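You operate a simulated robot arm through the tools that you are given. There is no shell and no other tool.

You are at the controls of a simulated robot arm. One attempt, no reset.

Task
Press a dowel into block 56 with the lever press.
Fine: block in the plate's pocket, label toward the plate's knob; leave it under the press and the stop as set.

The check looks at the end state, three seconds after you hand in, the way a careful person would. Anything else that was tipped, shoved, dropped, spilled or broken makes it a failure.

Robot
A 7-joint arm with a fingered hand, fixed in place. Base frame: the origin is on the floor under the middle of its stand, x ahead of it, y to its left, z up. Lengths are in cm, angles in rad, forces in N, time in s.
With the tool pointing down near the work surface it reaches from about 36 to 72 cm from the base axis. Its first joint turns from -1.204 to 3.002 rad. Payload 3.4 kg.
The TCP is the grasp point between the finger pads, 2.5 cm short of the fingertips. In the tool frame z runs along the fingers and y along their closing line. The gripper opens to 8.8 cm; its body begins 2.9 cm behind the TCP. The gripper is a hand of 4 fingers: y runs from the thumb to the fingers, the wrist lies at [-1.3, -9.7, -16.2] in the tool frame, and closing takes about 1.5 s.
Orientation is that of the tool frame in the base frame, as a unit quaternion [x, y, z, w]. With the fingers straight down and the wrist toward the robot, the tool's x, y and z point along [0, 1, 0], [1, 0, 0] and [0, 0, -1] of the base frame.

Tools
- The arm moves only by the tool play_rows. Its argument "targets" is a list of rows, each a list of 3 entries, a list of its own where there are three numbers: the turn, a rotation vector about the tool's x, y, z in rad, then the shift along the tool's x, y, z in cm, then the gripper command, from -1 (fully open) to 1 (shut), values between in proportion. In form: [[[ax, ay, az], [tx, ty, tz], claw], ...]. A call has 1 to 20 rows; each row shifts and turns the commanded pose from where the row before left it, along the tool's axes as they then stand. A row lasts 0.2 s, in which the tool goes at most 5 cm and 0.15 rad; a call with a longer step from one row to the next is refused whole, and so is a gripper value outside its range. Where a pose cannot be reached the arm comes as near as it can. A force on the tool above 40 N (or 10 N above the force at the start of the call, whichever is more), or a blocked arm, ends the call early, and 0.2 s more pass. The fingers move at their own pace (about 10.8 cm/s each) and stop on an object; they squeeze with about 22 N. The grip force told is the motor's: it shows also when the fingers shut on nothing. Time passes only in rows, and 0.2 s behind the last, so rows that do not move let the fingers close. The reply holds the time, the measured pose of the TCP, the force on the tool along the base axes, the opening and the grip force, in the units named above and with some noise, with the torque about the TCP (base axes, N m) and any sound that the robot's microphone picked up, and new pictures: "views" is both (left out), scene, wrist or none.
- Cameras (640 x 400 px; columns grow to the right, rows downward): "scene" is fixed at [22.41, -50.8, 166.11]; the picture's right is [0.64, -0.77, 0.00], its down [-0.57, -0.47, -0.67] and it looks along [0.51, 0.43, -0.74] (base axes); focal length 346 px, centre (320, 200). "wrist" rides on the gripper at [6.4, -8.3, -9.8] in the tool frame; the picture's right is [-0.62, 0.37, -0.69], its down [-0.71, -0.63, 0.30] and it looks along [-0.32, 0.68, 0.65] (tool axes); focal length 265 px, centre (320, 200). There is no depth. A picture from a camera that has moved, and an enlarged one, comes with that camera's place and axes in the base frame and with its lens. The place of the scene camera against the robot may be out by one fixed shift of up to 1.8 cm in any direction.
- raise_lower(by): slides the trunk up (or, below 0, down) by that many cm; the arm rides with it, the base frame stays. It gives what a move gives, with no picture.
- preshape(shape): the hand has 4 fingers and takes this shape, open, in about a second: jaw (thumb against the fingers, like two jaws); tri (thumb and two fingers); tip (a fingertip pinch); poke (one finger out to press); point (the index stretched); flat (the hand flat); cup (the hand cupped); fist (a fist). The gripper value then closes the fingers along that shape, each until it touches; the sizes above hold for jaw. It gives what a move gives, with no picture.
- inspect(camera, box): a new picture of the part [left, top, right, bottom] of that camera's present view, enlarged. It takes no simulated time.
- sign_off(): hands the job in; it is judged then, once.

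Nothing tells you positions but the pictures and the camera data. Unless the task says otherwise, let go and move clear before handing in.

The tools are called as a command line: name --argument value ..., lists and objects as JSON in quotes. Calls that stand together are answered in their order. play_rows: Moves the arm, as the interface text tells. Its arguments: {"type":"object","properties":{"targets":{"type":"array","items":{"type":"array"}},"views":{"type":"string","enum":["both","scene","wrist","none"]}},"required":["targets"]} The other tools are called the same way: raise_lower (by) moves the trunk up or down; preshape (shape) gives the hand a shape; inspect (camera, box) takes an enlarged picture of a part of a camera's view; sign_off () hands the job in.

At the start:

```text
t: 0.0
position: [38.37, -9.96, 135.17]
orientation: [0.707, 0.707, 0.0, 0.001]
force: [0.7, -0.8, -0.3]
torque: [0.01, 0.0, 0.01]
grip_width: 8.75
finger_force: 0.0
shape: jaw
trunk travel left (down, up): [-77.5, 6.5]
```

scene: 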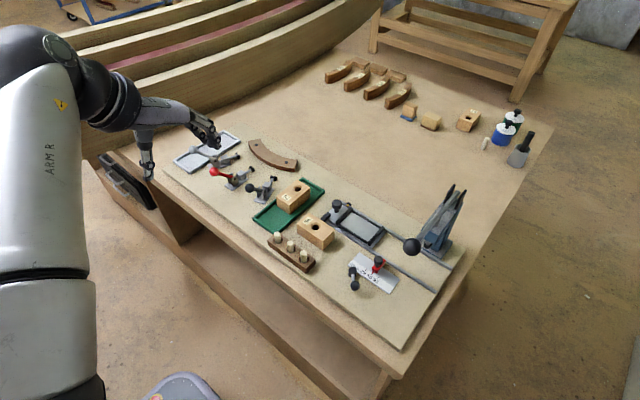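
wrist: 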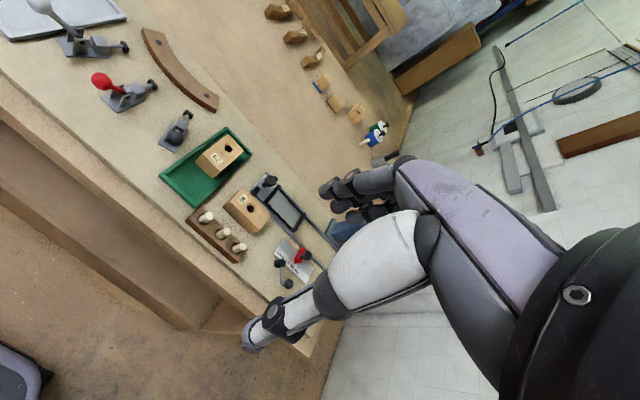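

I see a bench with a green tray holding one block, another block beside it, a rack with three dowels, a sliding plate with a knob, a lever press and a stop. I'll look closer before moving.

inspect --camera "scene" --box '[240, 170, 400, 270]'

inspect --camera "scene" --box '[320, 180, 480, 300]'

inspect --camera "scene" --box '[380, 80, 560, 190]'

inspect --camera "wrist" --box '[150, 110, 350, 300]'

inspect --camera "scene" --box '[160, 120, 300, 210]'

```text
4.00 times, centred on (320, 220) of scene
camera zoom: at [22.41, -50.8, 166.11], right [0.64, -0.77, 0.0], down [-0.57, -0.47, -0.67], along [0.51, 0.43, -0.74], focal length 1386 px, centre (320, 120)
```

zoom: 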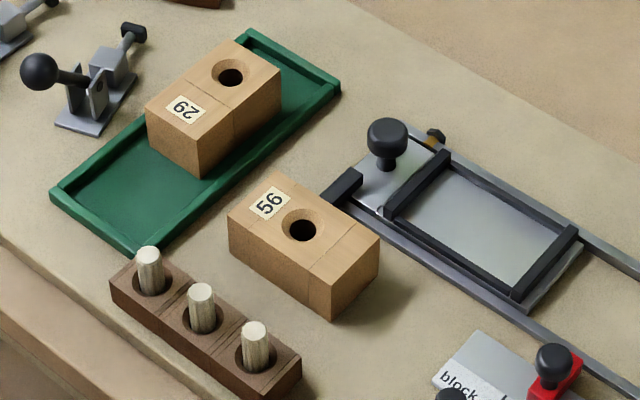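

```text
3.33 times, centred on (400, 240) of scene
camera zoom: at [22.41, -50.8, 166.11], right [0.64, -0.77, 0.0], down [-0.57, -0.47, -0.67], along [0.51, 0.43, -0.74], focal length 1155 px, centre (53, 67)
```

zoom: 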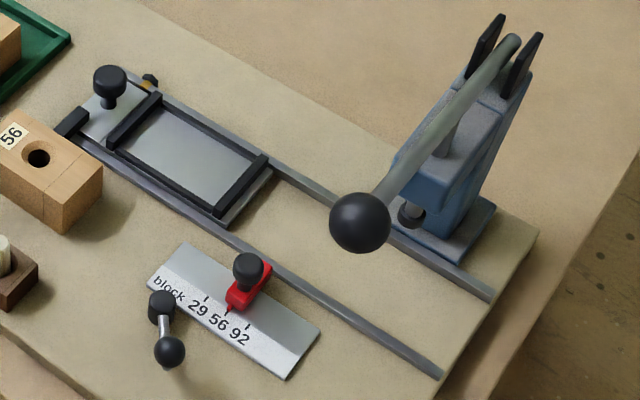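

```text
3.56 times, centred on (470, 135) of scene
camera zoom: at [22.41, -50.8, 166.11], right [0.64, -0.77, 0.0], down [-0.57, -0.47, -0.67], along [0.51, 0.43, -0.74], focal length 1232 px, centre (-213, 431)
```

zoom: 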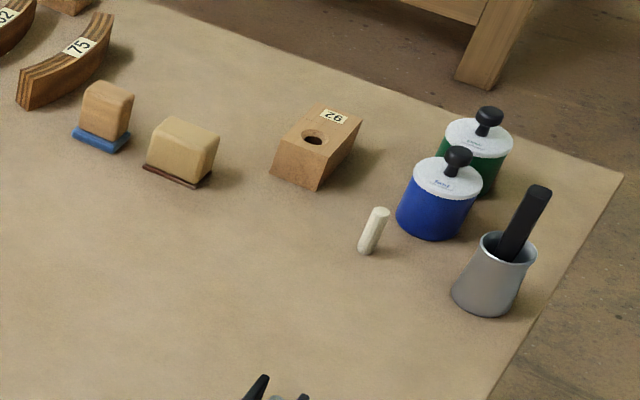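

```text
2.11 times, centred on (250, 205) of wrist
camera zoom: at [30.22, -3.51, 145.0], right [0.37, -0.62, 0.69], down [-0.63, -0.71, -0.3], along [0.68, -0.32, -0.65], focal length 559 px, centre (467, 190)
```

zoom: 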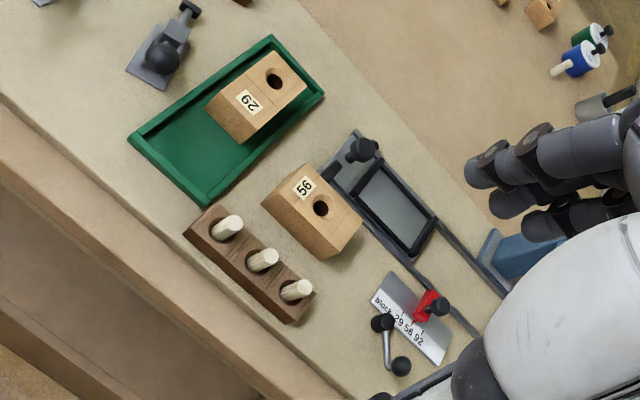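

```text
4.44 times, centred on (230, 165) of scene
camera zoom: at [22.41, -50.8, 166.11], right [0.64, -0.77, 0.0], down [-0.57, -0.47, -0.67], along [0.51, 0.43, -0.74], focal length 1540 px, centre (720, 356)
```

zoom: 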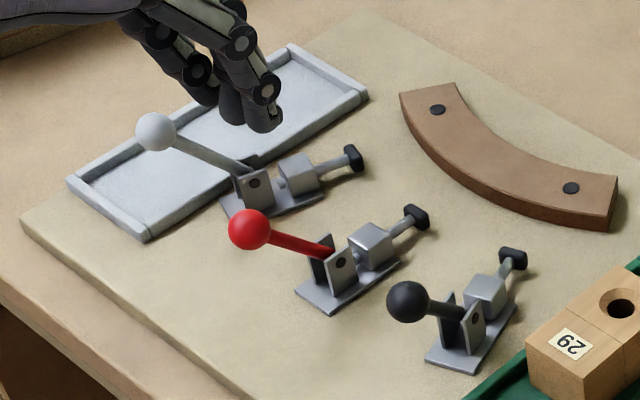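

The bench top looks to be near z≈90, with block 56 around (64, -11) and its label already facing the knob end. The dowel rack is near x≈55, and the red stop appears to sit at 56. I'll move the hand forward to get a closer look with the wrist camera.

play_rows --targets '[[[0, 0, 0], [-1, 2.4, 3], -1], [[0, 0, 0], [-1, 2.4, 3], -1], [[0, 0, 0], [-1, 2.4, 3], -1], [[0, 0, 0], [-1, 2.4, 3], -1], [[0, 0, 0], [-1, 2.4, 3], -1]]'

```text
t: 1.2
position: [50.34, -14.86, 120.17]
orientation: [0.708, 0.707, 0.0, 0.0]
force: [-0.6, 0.1, 0.1]
torque: [0.01, 0.01, -0.01]
grip_width: 8.77
finger_force: 0.1
shape: jaw
trunk travel left (down, up): [-77.5, 6.5]
camera wrist: at [42.35, -8.46, 129.97], right [0.37, -0.62, 0.69], down [-0.63, -0.71, -0.3], along [0.68, -0.32, -0.65], focal length 265 px, centre (320, 200)
```

scene: 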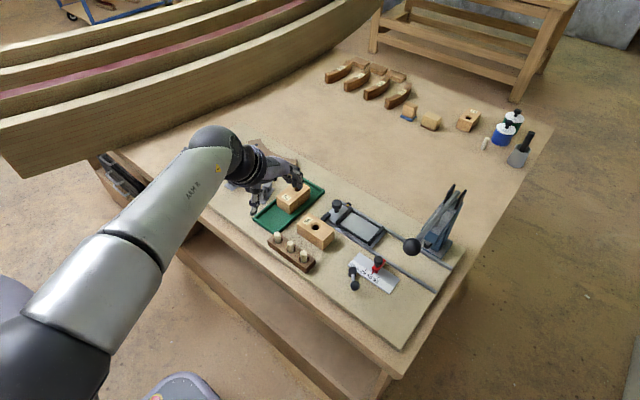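
wrist: 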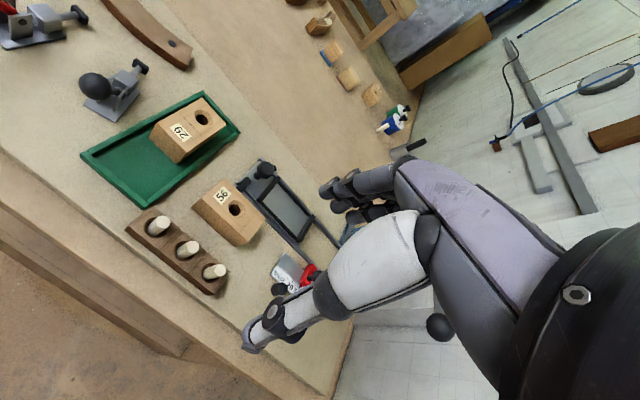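

The arm moved freely and the bench is now closer in view. I'll zoom in on both cameras to measure the block, dowels, plate and stop.

inspect --camera "wrist" --box '[100, 80, 340, 310]'

inspect --camera "scene" --box '[340, 240, 420, 300]'

inspect --camera "scene" --box '[390, 170, 480, 280]'

inspect --camera "scene" --box '[310, 185, 400, 255]'

```text
1.74 times, centred on (220, 195) of wrist
camera zoom: at [42.35, -8.46, 129.97], right [0.37, -0.62, 0.69], down [-0.63, -0.71, -0.3], along [0.68, -0.32, -0.65], focal length 462 px, centre (494, 209)
```

zoom: 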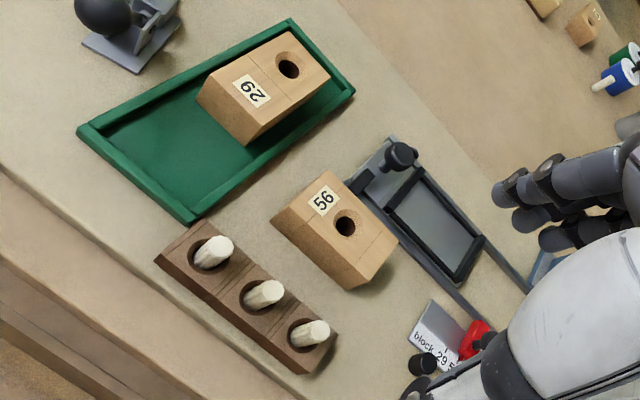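

```text
6.67 times, centred on (380, 270) of scene
camera zoom: at [22.41, -50.8, 166.11], right [0.64, -0.77, 0.0], down [-0.57, -0.47, -0.67], along [0.51, 0.43, -0.74], focal length 2310 px, centre (-80, -267)
```

zoom: 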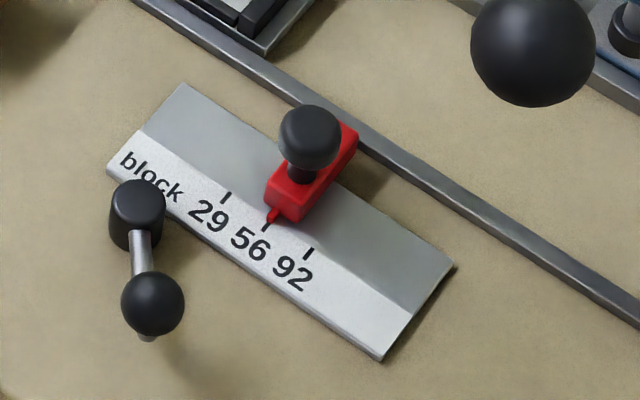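

```text
3.64 times, centred on (435, 225) of scene
camera zoom: at [22.41, -50.8, 166.11], right [0.64, -0.77, 0.0], down [-0.57, -0.47, -0.67], along [0.51, 0.43, -0.74], focal length 1260 px, centre (-98, 109)
```

zoom: 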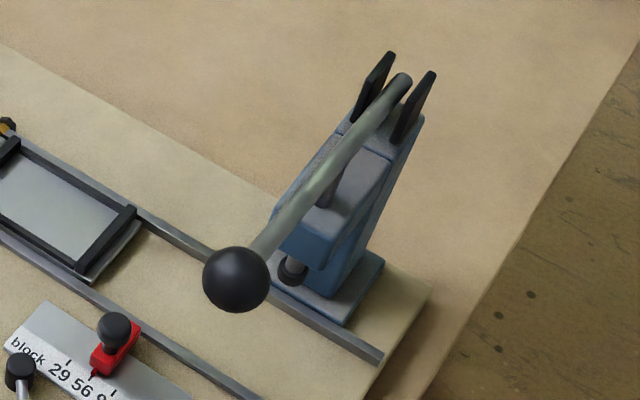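

```text
5.71 times, centred on (355, 220) of scene
camera zoom: at [22.41, -50.8, 166.11], right [0.64, -0.77, 0.0], down [-0.57, -0.47, -0.67], along [0.51, 0.43, -0.74], focal length 1980 px, centre (120, 86)
```

zoom: 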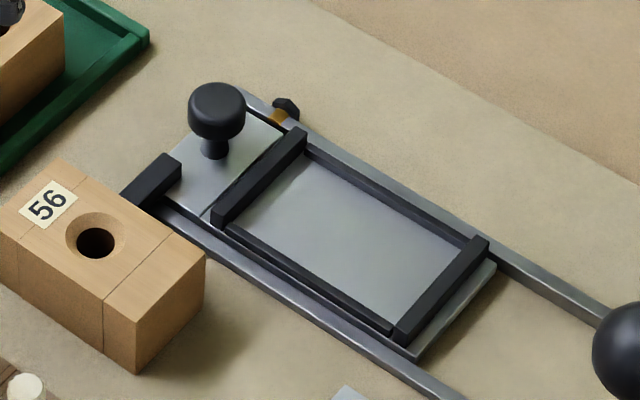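

The stop pointer sits on the 56 tick, so I'll leave it alone. I take block 56 to be about 5×8.7 cm with its hole near (64, -14.5), and the pocket centre near (73.4, -22). I'll move above the block to measure it better and check the reach.

play_rows --targets '[[[0, 0, 0], [0, 3.4, 2.5], -1], [[0, 0, 0], [0, 3.4, 2.5], -1], [[0, 0, 0], [0, 3.4, 2.5], -1], [[0, 0, 0], [0, 3.4, 2.5], -1], [[0, 0, 0], [0, 0, 0], -1]]'

inspect --camera "wrist" --box '[60, 60, 360, 360]'

```text
t: 2.4
position: [63.94, -15.07, 110.28]
orientation: [0.707, 0.707, 0.001, 0.0]
force: [-0.6, 0.8, 0.7]
torque: [0.0, -0.02, -0.03]
grip_width: 8.76
finger_force: 0.1
shape: jaw
trunk travel left (down, up): [-77.5, 6.5]
camera wrist: at [55.73, -8.67, 120.07], right [0.37, -0.62, 0.69], down [-0.63, -0.71, -0.31], along [0.68, -0.32, -0.65], focal length 265 px, centre (320, 200)
```

scene: 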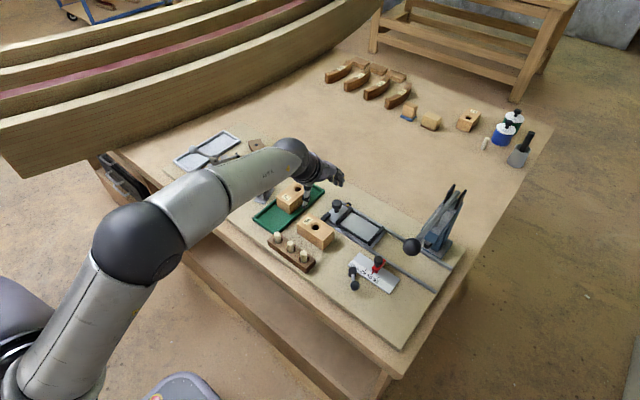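
wrist: 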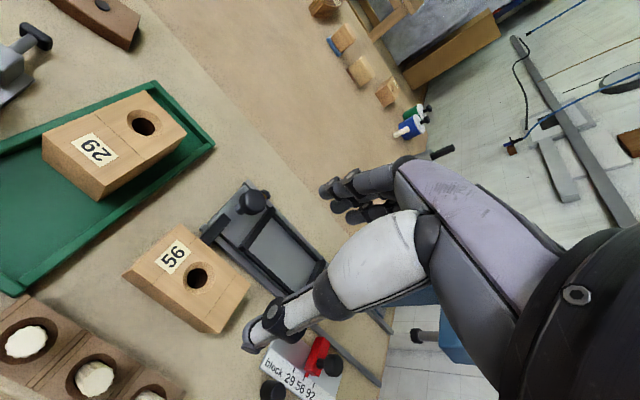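

```text
1.33 times, centred on (210, 210) of wrist
camera zoom: at [55.73, -8.67, 120.07], right [0.37, -0.62, 0.69], down [-0.63, -0.71, -0.31], along [0.68, -0.32, -0.65], focal length 354 px, centre (467, 187)
```

zoom: 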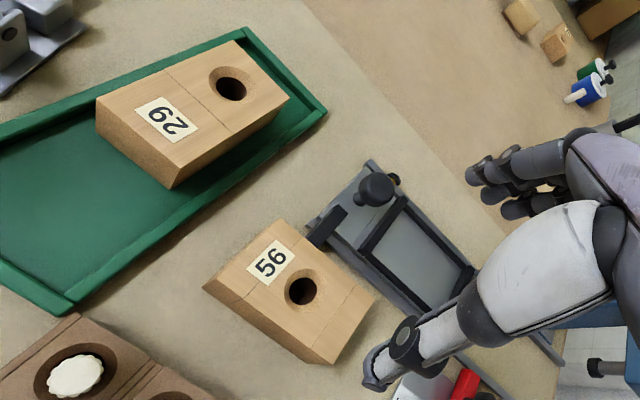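

The block's top is near z≈95.5, with its hole at about (63.3, -14.4). Next I'll check whether the pocket is reachable with the tool pointing down, staying high, and look at the plate and press on the way.

play_rows --targets '[[[0, 0, 0], [-1.7, 2.4, -0.5], -1], [[0, 0, 0], [-1.7, 2.4, -0.5], -1], [[0, 0, 0], [-1.7, 2.4, -0.5], -1], [[0, 0, 0], [-1.7, 2.4, -0.5], -1], [[0, 0, 0], [0, 0, 0], -1]]'

inspect --camera "wrist" --box '[100, 150, 350, 400]'

```text
t: 3.6
position: [72.22, -21.28, 111.79]
orientation: [0.707, 0.707, 0.0, 0.0]
force: [0.3, -0.1, 0.9]
torque: [0.03, 0.0, -0.01]
grip_width: 8.77
finger_force: 0.1
shape: jaw
out of reach, approached as far as the arm can: row 4
trunk travel left (down, up): [-77.5, 6.5]
camera wrist: at [64.07, -14.93, 121.65], right [0.37, -0.62, 0.69], down [-0.63, -0.71, -0.3], along [0.68, -0.32, -0.65], focal length 265 px, centre (320, 200)
```

scene: 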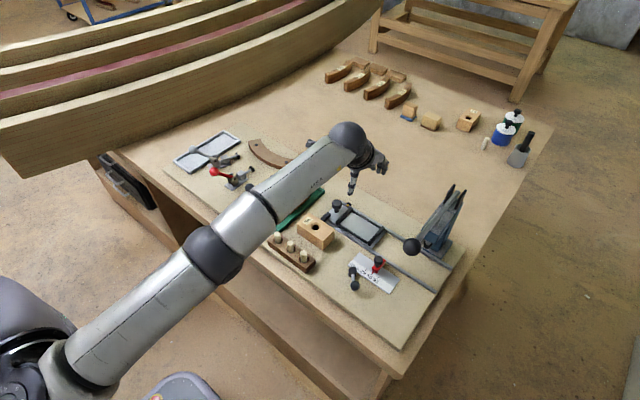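
wrist: 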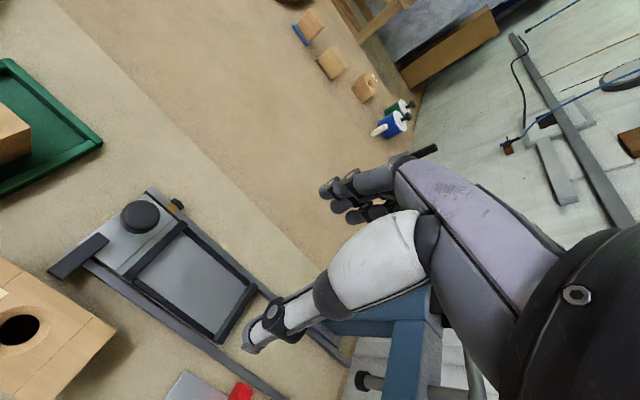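

```text
1.60 times, centred on (225, 275) of wrist
camera zoom: at [64.07, -14.93, 121.65], right [0.37, -0.62, 0.69], down [-0.63, -0.71, -0.3], along [0.68, -0.32, -0.65], focal length 425 px, centre (472, 80)
```

zoom: 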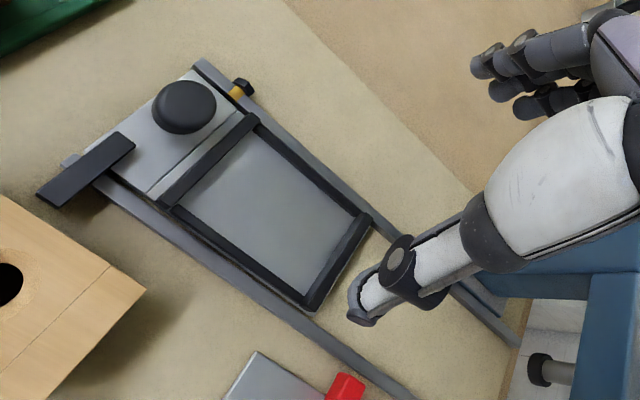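

At z≈112 the arm stopped about 1 cm short of the pocket centre with the tool straight down. I'll lower the hand a little at this spot to see how reach changes near the work height.

play_rows --targets '[[[0, 0, 0], [0, 0, 2], -1], [[0, 0, 0], [0, 0, 2], -1], [[0, 0, 0], [0, 0, 2], -1], [[0, 0, 0], [0, 0, 0], -1]]'

```text
t: 4.6
position: [72.21, -21.36, 105.9]
orientation: [0.707, 0.707, 0.0, 0.0]
force: [0.6, 0.0, 0.1]
torque: [0.05, -0.01, -0.02]
grip_width: 8.78
finger_force: 0.0
shape: jaw
trunk travel left (down, up): [-77.5, 6.5]
camera wrist: at [64.14, -14.99, 115.61], right [0.37, -0.62, 0.69], down [-0.63, -0.71, -0.3], along [0.68, -0.32, -0.65], focal length 265 px, centre (320, 200)
```

scene: 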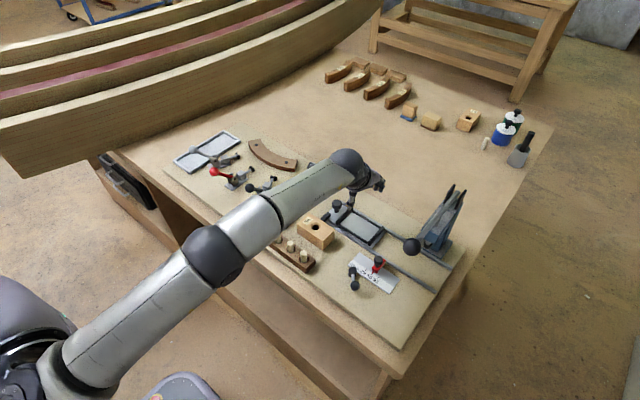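
wrist: 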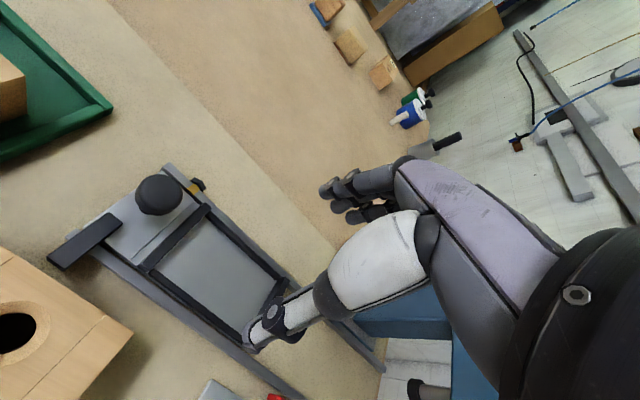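

Going down worked without trouble. I'll try extending outward at this height.

play_rows --targets '[[[0, 0, 0], [-0.4, 1, 0], -1], [[0, 0, 0], [-0.4, 1, 0], -1], [[0, 0, 0], [-0.4, 1, 0], -1], [[0, 0, 0], [0, 0, 0], -1]]'

```text
t: 5.6
position: [73.38, -21.79, 105.75]
orientation: [0.707, 0.707, 0.0, 0.0]
force: [0.2, 0.9, 0.0]
torque: [0.01, 0.0, -0.02]
grip_width: 8.74
finger_force: 0.0
shape: jaw
out of reach, approached as far as the arm can: row 2, 3
trunk travel left (down, up): [-77.5, 6.5]
camera wrist: at [65.16, -15.38, 115.64], right [0.37, -0.62, 0.69], down [-0.63, -0.71, -0.3], along [0.68, -0.32, -0.65], focal length 265 px, centre (320, 200)
```

scene: 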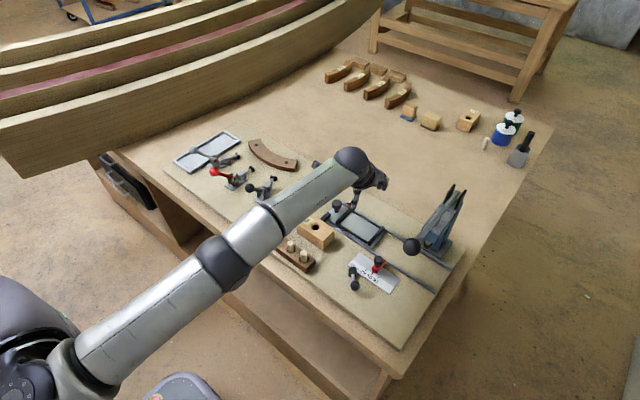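
wrist: 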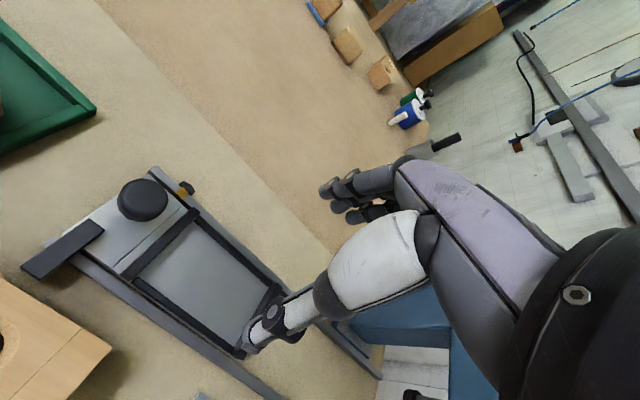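

The tool-down pose reaches the pocket centre at this height. I'll zoom in to measure the plate, knob and pocket precisely.

inspect --camera "wrist" --box '[0, 150, 320, 400]'

inspect --camera "wrist" --box '[90, 160, 290, 370]'

```text
1.60 times, centred on (160, 275) of wrist
camera zoom: at [65.16, -15.38, 115.64], right [0.37, -0.62, 0.69], down [-0.63, -0.71, -0.3], along [0.68, -0.32, -0.65], focal length 425 px, centre (576, 80)
```

zoom: 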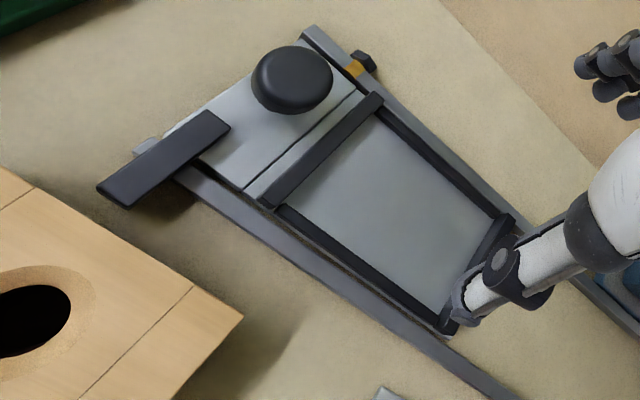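

```text
1.90 times, centred on (190, 265) of wrist
camera zoom: at [65.16, -15.38, 115.64], right [0.37, -0.62, 0.69], down [-0.63, -0.71, -0.3], along [0.68, -0.32, -0.65], focal length 506 px, centre (568, 76)
```

zoom: 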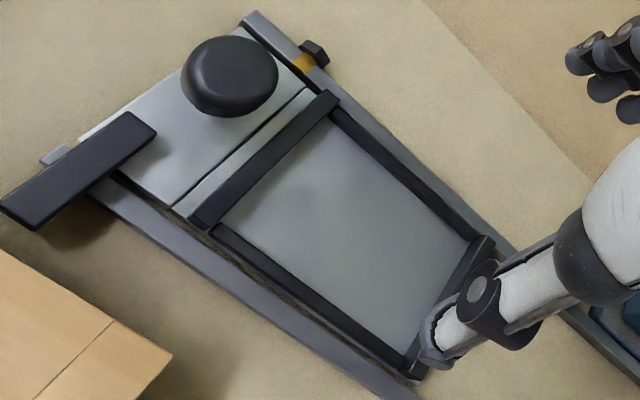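

The pocket measures roughly x 70.2–76.5 and y −17.6 to −27.5, centred at (73.35, −22.5). The knob top is near (73, −13.7, 95.8). I'll check reach over the pocket at a lower height with the empty hand.

play_rows --targets '[[[0, 0, 0], [-0.3, 0, 2], -1], [[0, 0, 0], [-0.3, 0, 2], -1], [[0, 0, 0], [-0.2, 0.2, 2], -1], [[0, 0, 0], [0, 0.3, 0.5], -1], [[0, 0, 0], [0, 0, 0], -1]]'

inspect --camera "wrist" --box '[0, 150, 320, 400]'

```text
t: 6.8
position: [73.6, -22.64, 99.16]
orientation: [0.707, 0.707, 0.0, 0.0]
force: [-0.2, 0.7, -0.2]
torque: [0.01, -0.03, 0.02]
grip_width: 8.78
finger_force: 0.2
shape: jaw
trunk travel left (down, up): [-77.5, 6.5]
camera wrist: at [65.36, -16.11, 109.02], right [0.37, -0.62, 0.69], down [-0.63, -0.71, -0.3], along [0.68, -0.32, -0.65], focal length 265 px, centre (320, 200)
```

scene: 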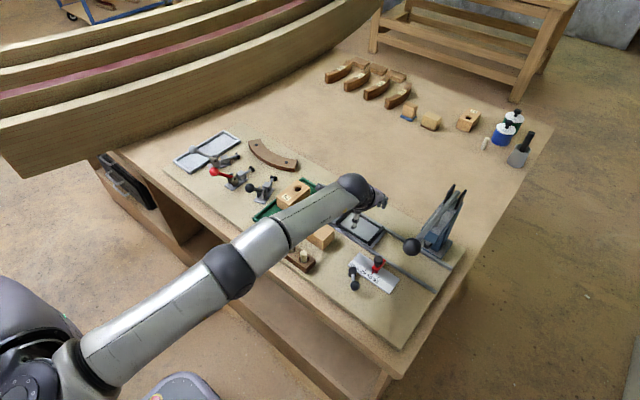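
wrist: 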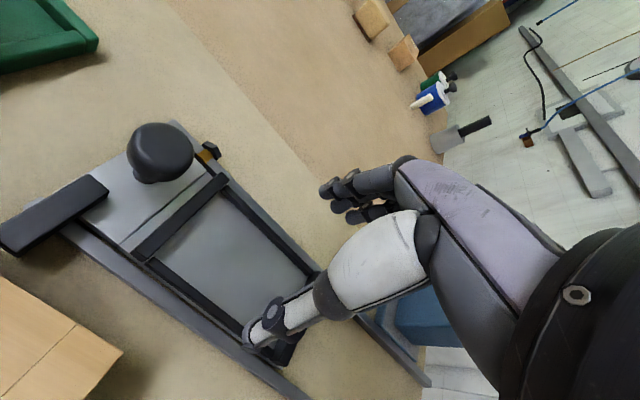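

```text
1.60 times, centred on (160, 275) of wrist
camera zoom: at [65.36, -16.11, 109.02], right [0.37, -0.62, 0.69], down [-0.63, -0.71, -0.3], along [0.68, -0.32, -0.65], focal length 425 px, centre (576, 80)
```

zoom: 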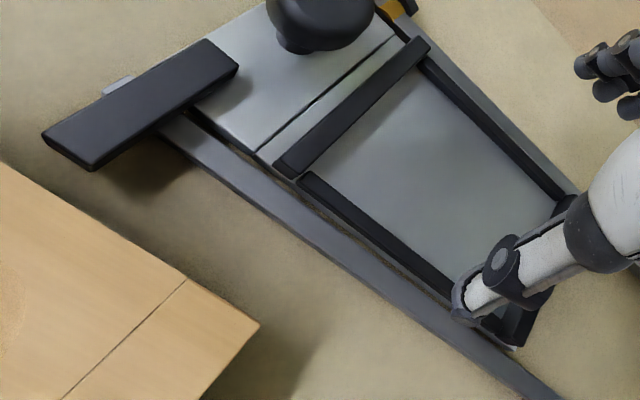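

Reach over the pocket at working height is fine. I'll go back up and over block 56 for a close look at it before gripping.

play_rows --targets '[[[0, 0, 0], [0, 0, -3], -1], [[0, 0, 0], [0, 0, -3], -1], [[0, 0, 0], [2.05, -2.57, 0], -1], [[0, 0, 0], [2.05, -2.57, 0], -1], [[0, 0, 0], [2.05, -2.57, 0], -1], [[0, 0, 0], [2.05, -2.57, 0], -1], [[0, 0, 0], [0, 0, 0], -1]]'

inspect --camera "wrist" --box '[60, 180, 300, 400]'

inspect --camera "wrist" --box '[0, 200, 200, 400]'

```text
t: 8.4
position: [73.49, -15.06, 106.7]
orientation: [0.708, 0.707, -0.001, -0.002]
force: [0.4, -0.8, 0.4]
torque: [-0.01, -0.01, 0.04]
grip_width: 8.79
finger_force: 0.0
shape: jaw
out of reach, approached as far as the arm can: row 1, 2, 3, 4, 5, 6
trunk travel left (down, up): [-77.5, 6.5]
camera wrist: at [65.35, -8.47, 116.47], right [0.37, -0.62, 0.69], down [-0.63, -0.71, -0.3], along [0.68, -0.32, -0.66], focal length 265 px, centre (320, 200)
```

scene: 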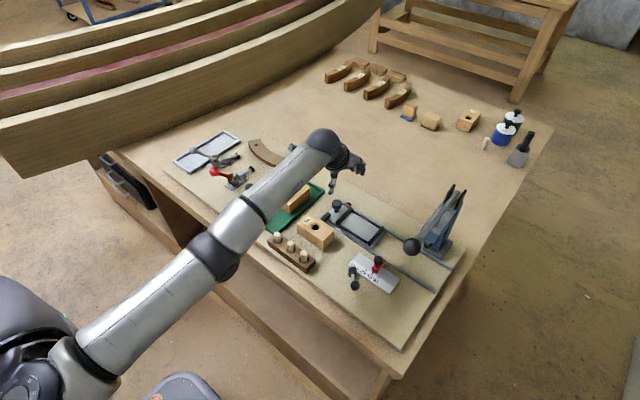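
wrist: 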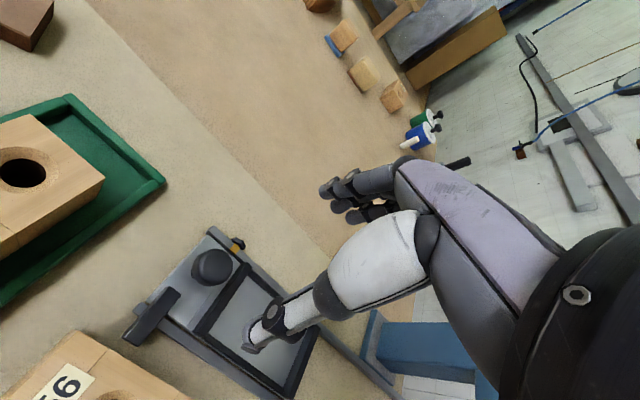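

```text
1.82 times, centred on (180, 290) of wrist
camera zoom: at [65.35, -8.47, 116.47], right [0.37, -0.62, 0.69], down [-0.63, -0.71, -0.3], along [0.68, -0.32, -0.66], focal length 483 px, centre (574, 36)
```

zoom: 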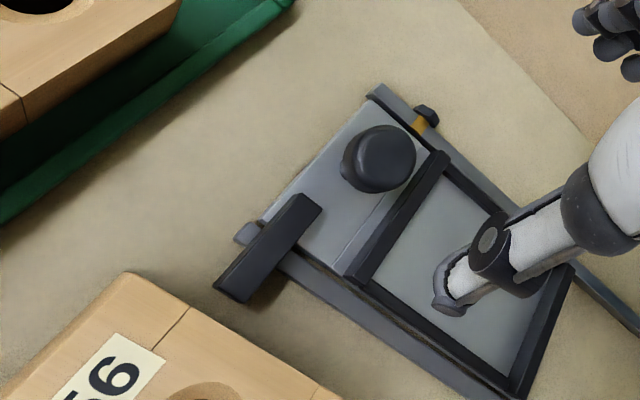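

```text
2.00 times, centred on (100, 300) of wrist
camera zoom: at [65.35, -8.47, 116.47], right [0.37, -0.62, 0.69], down [-0.63, -0.71, -0.3], along [0.68, -0.32, -0.66], focal length 531 px, centre (760, 0)
```

zoom: 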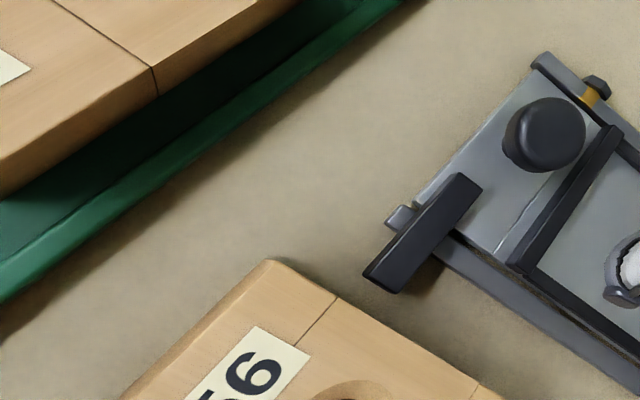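

The arm stretched to its limit there and didn't retract as I commanded. I'll ease it back in, going slightly down while pulling toward the robot, still well above everything.

play_rows --targets '[[[0, 0, 0], [0, 0, 1.5], -1], [[0, 0, 0], [0, 0, 1.5], -1], [[0, 0, 0], [0, -1, 0], -1], [[0, 0, 0], [0, -2, 0], -1], [[0, 0, 0], [0, 0, 0], -1]]' --views "scene"

```text
t: 9.6
position: [73.66, -14.92, 103.65]
orientation: [0.707, 0.707, -0.001, -0.001]
force: [0.0, -0.3, -1.6]
torque: [-0.02, 0.0, -0.03]
grip_width: 8.78
finger_force: 0.1
shape: jaw
out of reach, approached as far as the arm can: row 2, 3, 4
trunk travel left (down, up): [-77.5, 6.5]
```

scene: 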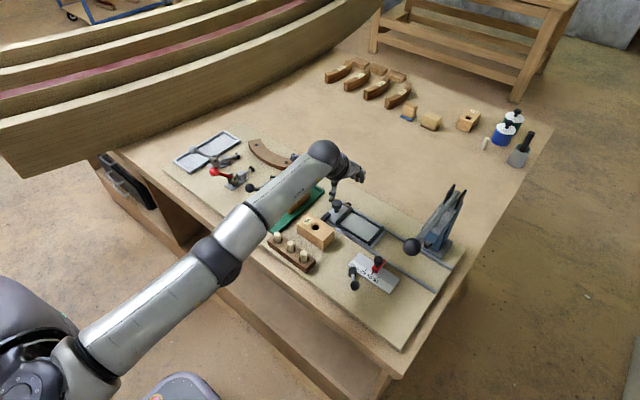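

The arm still won't retract, so it may be sitting at a joint limit or a singular pose. I'll try small moves in other directions to free it.

play_rows --targets '[[[0, 0, 0], [0, -0.3, 0], -1], [[0, 0, 0], [0, -0.3, 0], -1], [[0, 0, 0], [0, -0.3, 0], -1], [[0, 0, 0], [0, 0, 0], -1]]' --views "none"

play_rows --targets '[[[0, 0, 0], [2, -2, -2], -1], [[0, 0, 0], [0, 0, 0], -1]]' --views "none"

```text
t: 10.6
position: [73.78, -14.81, 103.7]
orientation: [0.707, 0.707, 0.0, 0.0]
force: [1.1, 0.2, -0.5]
torque: [0.02, -0.01, 0.0]
grip_width: 8.78
finger_force: 0.0
shape: jaw
out of reach, approached as far as the arm can: row 2
trunk travel left (down, up): [-77.5, 6.5]
```

```text
t: 11.2
position: [73.58, -12.88, 105.87]
orientation: [0.706, 0.708, -0.001, -0.001]
force: [0.0, -0.5, 0.0]
torque: [0.0, -0.01, 0.0]
grip_width: 8.79
finger_force: 0.0
shape: jaw
out of reach, approached as far as the arm can: row 1
trunk travel left (down, up): [-77.5, 6.5]
```

Sideways and vertical moves follow my commands, but inward ones don't. I'll look at the arm's shape to understand why.

inspect --camera "scene" --box '[0, 120, 400, 400]'

```text
1.43 times, centred on (200, 260) of scene
camera zoom: at [22.41, -50.8, 166.11], right [0.64, -0.77, 0.0], down [-0.57, -0.47, -0.67], along [0.51, 0.43, -0.74], focal length 495 px, centre (491, 114)
```

zoom: 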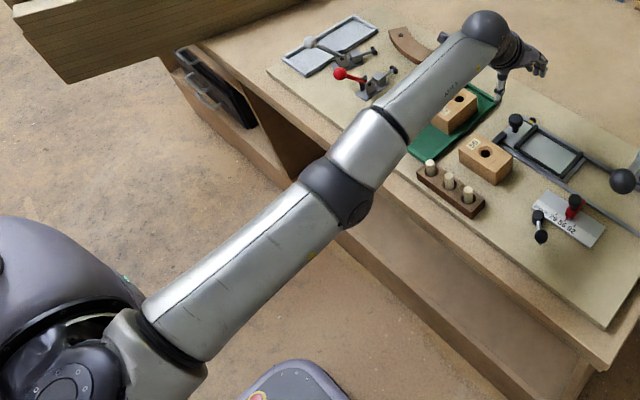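

The elbow looks almost straight and may have gone slightly past straight. I'll stretch out a little and come back in, to let it bend the right way; this is all well above the objects.

play_rows --targets '[[[0, 0, 0], [0, 3, 0], -1], [[0, 0, 0], [0, 3, 0], -1], [[0, 0, 0], [0, -2, 0], -1], [[0, 0, 0], [0, -3, 0], -1], [[0, 0, 0], [0, -3, 0], -1], [[0, 0, 0], [0, 0, 0], -1]]' --views "scene"

```text
t: 12.6
position: [73.57, -12.89, 106.0]
orientation: [0.707, 0.707, 0.0, 0.0]
force: [-0.4, -0.6, -0.1]
torque: [-0.02, -0.01, 0.0]
grip_width: 8.76
finger_force: 0.0
shape: jaw
out of reach, approached as far as the arm can: row 1, 2, 3, 4, 5
trunk travel left (down, up): [-77.5, 6.5]
```

scene: 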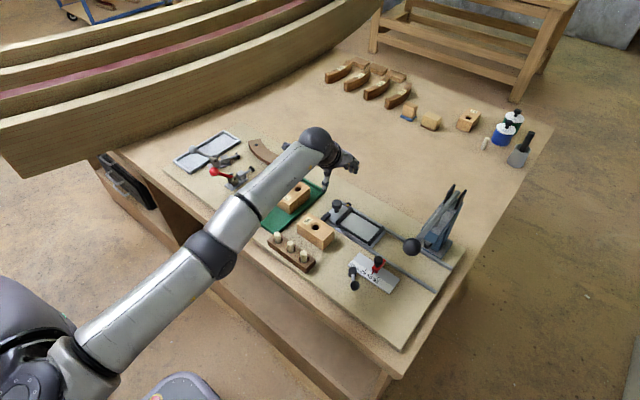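

It is still held in x. I'll test small single moves one at a time to find which way the arm can free itself.

play_rows --targets '[[[0, 0, 0], [0, 1, 0], -1], [[0, 0, 0], [0, 0, 0], -1]]' --views "none"

play_rows --targets '[[[-0.1, 0, 0], [0, 0, 0], -1], [[0, 0, 0], [0, 0, 0], -1]]' --views "none"

play_rows --targets '[[[0.1, 0, 0], [0, 0, 0], -1], [[0, 0, 0], [0, 0, 0], -1]]' --views "none"

play_rows --targets '[[[0, 0, 0.1], [0, 0, 0], -1], [[0, 0, 0], [0, 0, 0], -1]]' --views "none"

play_rows --targets '[[[0, 0, -0.1], [0, 0, 0], -1], [[0, 0, 0], [0, 0, 0], -1]]' --views "none"

```text
t: 13.2
position: [73.6, -12.73, 105.94]
orientation: [0.707, 0.707, 0.0, 0.0]
force: [0.4, -0.2, 0.2]
torque: [0.0, 0.01, -0.02]
grip_width: 8.77
finger_force: 0.2
shape: jaw
out of reach, approached as far as the arm can: row 1
trunk travel left (down, up): [-77.5, 6.5]
```

```text
t: 13.8
position: [75.21, -12.79, 106.05]
orientation: [0.706, 0.706, 0.035, 0.034]
force: [0.4, 0.2, 0.1]
torque: [0.01, 0.0, -0.01]
grip_width: 8.79
finger_force: 0.0
shape: jaw
out of reach, approached as far as the arm can: row 1
trunk travel left (down, up): [-77.5, 6.5]
```

```text
t: 14.4
position: [73.73, -12.89, 105.75]
orientation: [0.707, 0.707, 0.0, 0.0]
force: [0.1, 0.1, 0.6]
torque: [0.01, 0.02, 0.04]
grip_width: 8.76
finger_force: 0.1
shape: jaw
out of reach, approached as far as the arm can: row 1
trunk travel left (down, up): [-77.5, 6.5]
```

```text
t: 15.0
position: [73.71, -12.91, 105.84]
orientation: [0.742, 0.671, 0.0, 0.0]
force: [-0.7, 0.0, -0.1]
torque: [0.04, 0.0, -0.01]
grip_width: 8.76
finger_force: 0.0
shape: jaw
trunk travel left (down, up): [-77.5, 6.5]
```

```text
t: 15.6
position: [73.76, -12.81, 105.83]
orientation: [0.707, 0.707, 0.001, 0.001]
force: [0.0, 0.5, -0.2]
torque: [-0.01, 0.0, -0.01]
grip_width: 8.8
finger_force: 0.1
shape: jaw
trunk travel left (down, up): [-77.5, 6.5]
```

Tilting moves the hand fine while the wrist stays put, so the arm is straight at full stretch and small inward steps don't bend the elbow. I'll try one larger inward step.

play_rows --targets '[[[0, 0, 0], [0, -4.9, 0], -1], [[0, 0, 0], [0, 0, 0], -1]]' --views "none"

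play_rows --targets '[[[-0.149, 0, 0], [0, -4.9, 0], -1], [[0, 0, 0], [0, 0, 0], -1]]' --views "none"

```text
t: 16.2
position: [73.4, -12.8, 106.14]
orientation: [0.707, 0.707, -0.001, 0.0]
force: [-0.4, -0.2, 0.0]
torque: [0.0, 0.02, -0.04]
grip_width: 8.76
finger_force: 0.0
shape: jaw
out of reach, approached as far as the arm can: row 1
trunk travel left (down, up): [-77.5, 6.5]
```

```text
t: 16.8
position: [75.86, -12.38, 107.32]
orientation: [0.705, 0.705, 0.053, 0.053]
force: [-0.8, 0.4, 0.1]
torque: [0.03, -0.03, -0.01]
grip_width: 8.78
finger_force: 0.1
shape: jaw
out of reach, approached as far as the arm can: row 1
trunk travel left (down, up): [-77.5, 6.5]
```

A larger inward step alone doesn't do it. I'll try short out-then-in sequences of different sizes, checking whether any inward step is accepted.

play_rows --targets '[[[0.149, 0, 0], [0, 0, 0], -1], [[0, 0, 0], [0, 5, 0], -1], [[0, 0, 0], [0, -1, 0], -1], [[0, 0, 0], [0, -1, 0], -1], [[0, 0, 0], [0, 0, 0], -1]]' --views "none"

play_rows --targets '[[[0, 0, 0], [0, 0, -3], -1], [[0, 0, 0], [0, 0, -3], -1], [[0, 0, 0], [0, 0, -3], -1], [[0, 0, 0], [0, 0, 2], -1], [[0, 0, 0], [0, 0, 2], -1], [[0, 0, 0], [0, 0, 2], -1], [[0, 0, 0], [0, 0, 0], -1]]' --views "none"

```text
t: 18.0
position: [71.52, -12.4, 106.44]
orientation: [0.707, 0.707, 0.0, 0.0]
force: [0.4, 0.2, -0.1]
torque: [-0.03, 0.03, -0.02]
grip_width: 8.78
finger_force: 0.1
shape: jaw
out of reach, approached as far as the arm can: row 1, 2
trunk travel left (down, up): [-77.5, 6.5]
```

```text
t: 19.6
position: [71.42, -12.33, 109.47]
orientation: [0.707, 0.707, 0.001, 0.0]
force: [-0.9, -0.2, 0.6]
torque: [0.01, 0.02, -0.04]
grip_width: 8.78
finger_force: 0.0
shape: jaw
trunk travel left (down, up): [-77.5, 6.5]
```

That freed the elbow, and I'm at x≈71.5 and moving normally. From here on I'll keep away from the reach limit, and I'm going back over block 56 now.

play_rows --targets '[[[0, 0, 0], [-0.5, -2, 0], -1], [[0, 0, 0], [-0.5, -2, 0], -1], [[0, 0, 0], [-0.5, -2, 1.5], -1], [[0, 0, 0], [-0.6, -2.1, 2], -1], [[0, 0, 0], [0, 0, 2], -1], [[0, 0, 0], [0, 0, 0], -1]]'

inspect --camera "wrist" --box '[60, 180, 320, 400]'

```text
t: 21.0
position: [63.18, -14.37, 104.04]
orientation: [0.707, 0.707, 0.0, -0.001]
force: [-0.4, 0.3, -0.1]
torque: [-0.02, -0.03, -0.01]
grip_width: 8.79
finger_force: 0.0
shape: jaw
trunk travel left (down, up): [-77.5, 6.5]
camera wrist: at [55.13, -7.95, 113.76], right [0.37, -0.62, 0.69], down [-0.63, -0.71, -0.3], along [0.68, -0.32, -0.65], focal length 265 px, centre (320, 200)
```

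scene: 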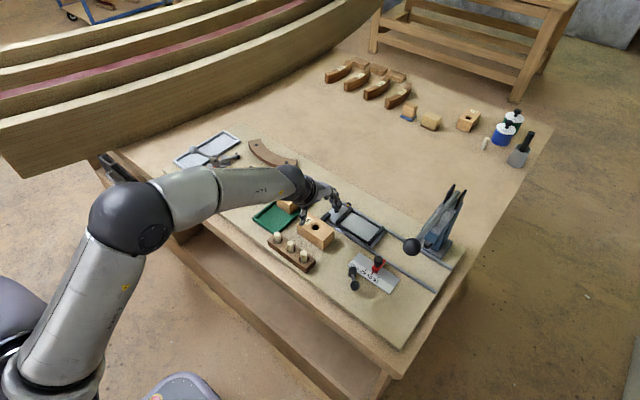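
wrist: 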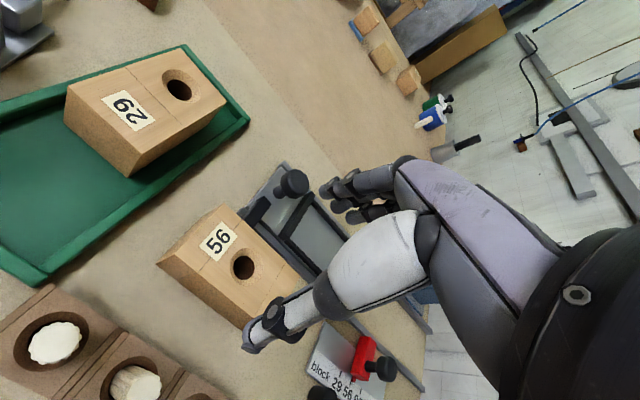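

```text
1.82 times, centred on (190, 290) of wrist
camera zoom: at [55.13, -7.95, 113.76], right [0.37, -0.62, 0.69], down [-0.63, -0.71, -0.3], along [0.68, -0.32, -0.65], focal length 483 px, centre (556, 36)
```

zoom: 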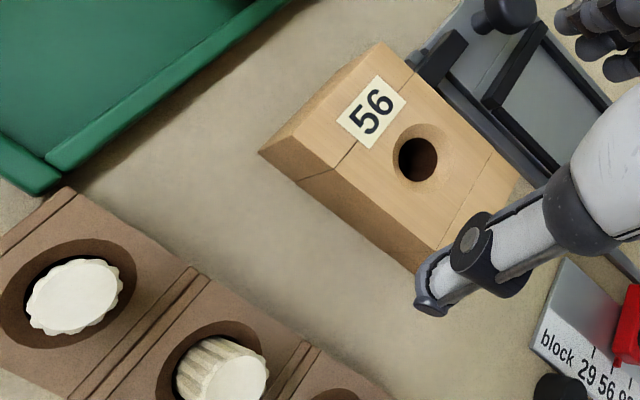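

I'm back over block 56 with the elbow bent the right way. I'll zoom in closely to read its edges and yaw.

inspect --camera "wrist" --box '[150, 190, 310, 340]'

inspect --camera "scene" --box '[290, 205, 345, 255]'

```text
2.67 times, centred on (230, 265) of wrist
camera zoom: at [55.13, -7.95, 113.76], right [0.37, -0.62, 0.69], down [-0.63, -0.71, -0.3], along [0.68, -0.32, -0.65], focal length 708 px, centre (560, 27)
```

zoom: 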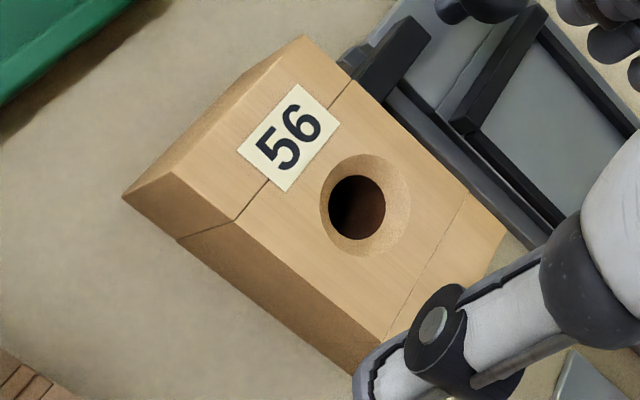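

```text
8.00 times, centred on (318, 230) of scene
camera zoom: at [22.41, -50.8, 166.11], right [0.64, -0.77, 0.0], down [-0.57, -0.47, -0.67], along [0.51, 0.43, -0.74], focal length 2771 px, centre (340, -40)
```

zoom: 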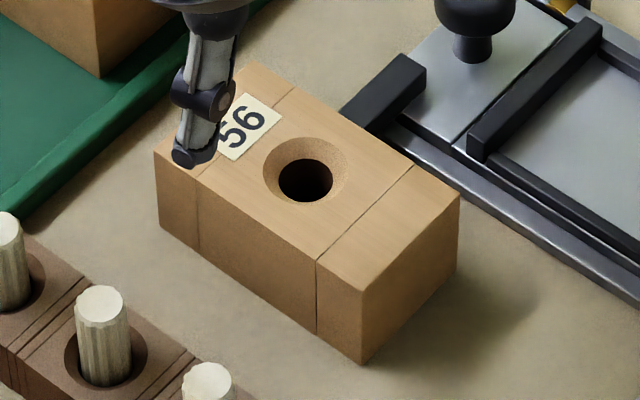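

Block 56 measures about 5 × 8.8 × 4 cm, centred near (63.5, −14.5), with almost no yaw and its top near z≈95.4. I'll part-close the hand to clear the rack, line up, and lower to just above the block.

play_rows --targets '[[[0, 0, 0], [-0.1, 0.3, 0], -0.5], [[0, 0, 0], [0, 0, 1.5], -0.5], [[0, 0, 0], [0, 0, 1.5], -0.5], [[0, 0, 0], [0, 0, 1.5], -0.5], [[0, 0, 0], [0, 0, 0.8], -0.5], [[0, 0, 0], [0, 0, 0], -0.5]]'

inspect --camera "wrist" --box '[150, 150, 400, 380]'

inspect --camera "scene" --box '[260, 170, 380, 270]'

```text
t: 22.4
position: [63.61, -14.46, 98.7]
orientation: [0.707, 0.707, 0.0, 0.0]
force: [-0.2, 0.2, 0.0]
torque: [-0.02, 0.0, 0.02]
grip_width: 6.61
finger_force: 0.1
shape: jaw
trunk travel left (down, up): [-77.5, 6.5]
camera wrist: at [55.52, -8.05, 108.47], right [0.37, -0.62, 0.69], down [-0.63, -0.71, -0.3], along [0.68, -0.32, -0.65], focal length 265 px, centre (320, 200)
```

scene: 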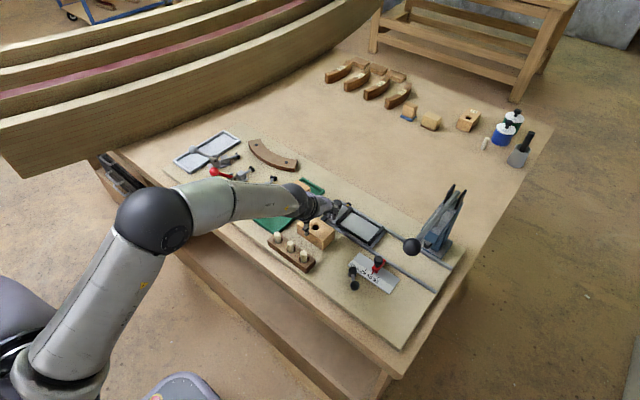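
wrist: 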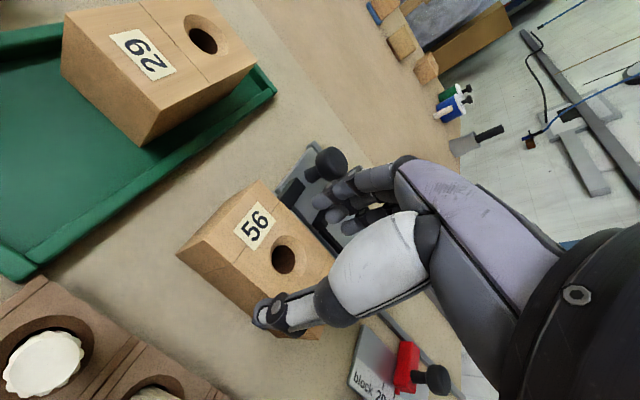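

```text
1.74 times, centred on (275, 265) of wrist
camera zoom: at [55.52, -8.05, 108.47], right [0.37, -0.62, 0.69], down [-0.63, -0.71, -0.3], along [0.68, -0.32, -0.65], focal length 462 px, centre (398, 87)
```

zoom: 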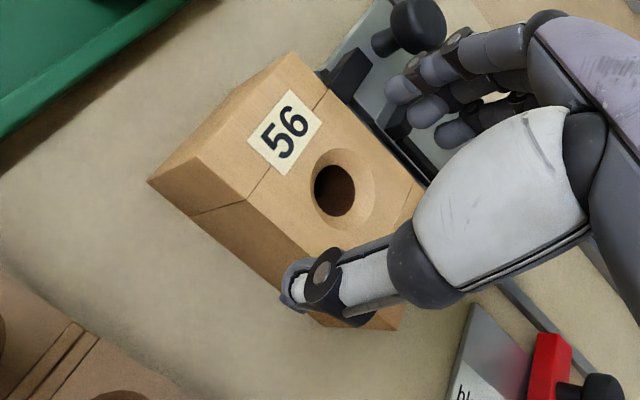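

```text
4.00 times, centred on (320, 220) of scene
camera zoom: at [22.41, -50.8, 166.11], right [0.64, -0.77, 0.0], down [-0.57, -0.47, -0.67], along [0.51, 0.43, -0.74], focal length 1386 px, centre (320, 120)
```

zoom: 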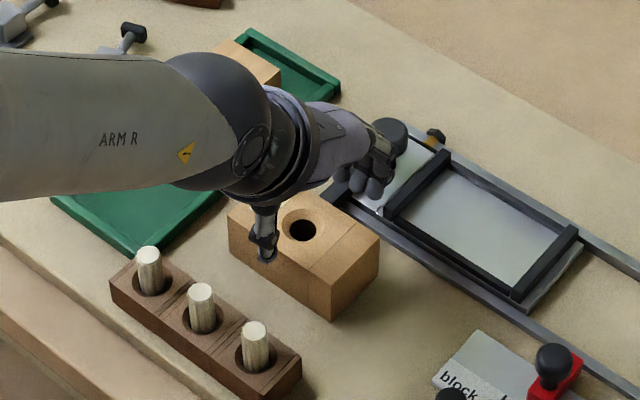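

A black tab on the plate sits just beyond the block's far side at y≈−12.3 to −13.5, so I'll grip nearer the other end, around y≈−15.8, to keep the fingers off it. I'll shift over and lower partway with a check.

play_rows --targets '[[[0, 0, 0], [-1.35, -0.1, 0], -0.4], [[0, 0, 0], [0, 0, 0.7], -0.4], [[0, 0, 0], [0, 0, 0.7], -0.4], [[0, 0, 0], [0, 0, 0.6], -0.4], [[0, 0, 0], [0, 0, 0], -0.4]]'

inspect --camera "wrist" --box '[170, 150, 400, 360]'

inspect --camera "scene" --box '[290, 190, 370, 260]'

```text
t: 23.6
position: [63.59, -15.82, 96.67]
orientation: [0.706, 0.708, 0.0, 0.0]
force: [-0.3, -1.2, 0.8]
torque: [-0.02, -0.02, 0.03]
grip_width: 6.2
finger_force: 0.1
shape: jaw
trunk travel left (down, up): [-77.5, 6.5]
camera wrist: at [55.44, -9.4, 106.46], right [0.37, -0.62, 0.69], down [-0.63, -0.71, -0.3], along [0.68, -0.32, -0.65], focal length 265 px, centre (320, 200)
```

scene: 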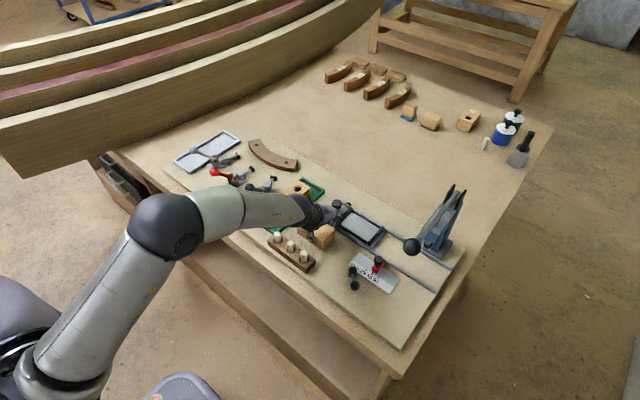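
wrist: 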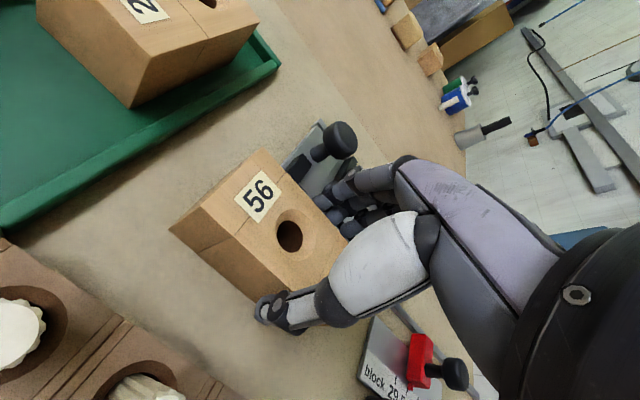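

```text
1.90 times, centred on (285, 255) of wrist
camera zoom: at [55.44, -9.4, 106.46], right [0.37, -0.62, 0.69], down [-0.63, -0.71, -0.3], along [0.68, -0.32, -0.65], focal length 506 px, centre (387, 95)
```

zoom: 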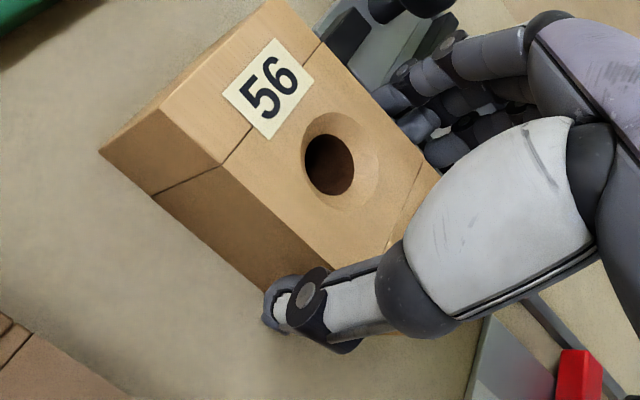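

```text
5.71 times, centred on (330, 225) of scene
camera zoom: at [22.41, -50.8, 166.11], right [0.64, -0.77, 0.0], down [-0.57, -0.47, -0.67], along [0.51, 0.43, -0.74], focal length 1980 px, centre (263, 57)
```

zoom: 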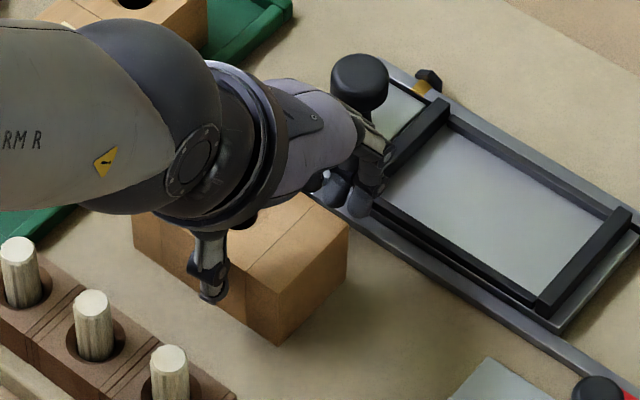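

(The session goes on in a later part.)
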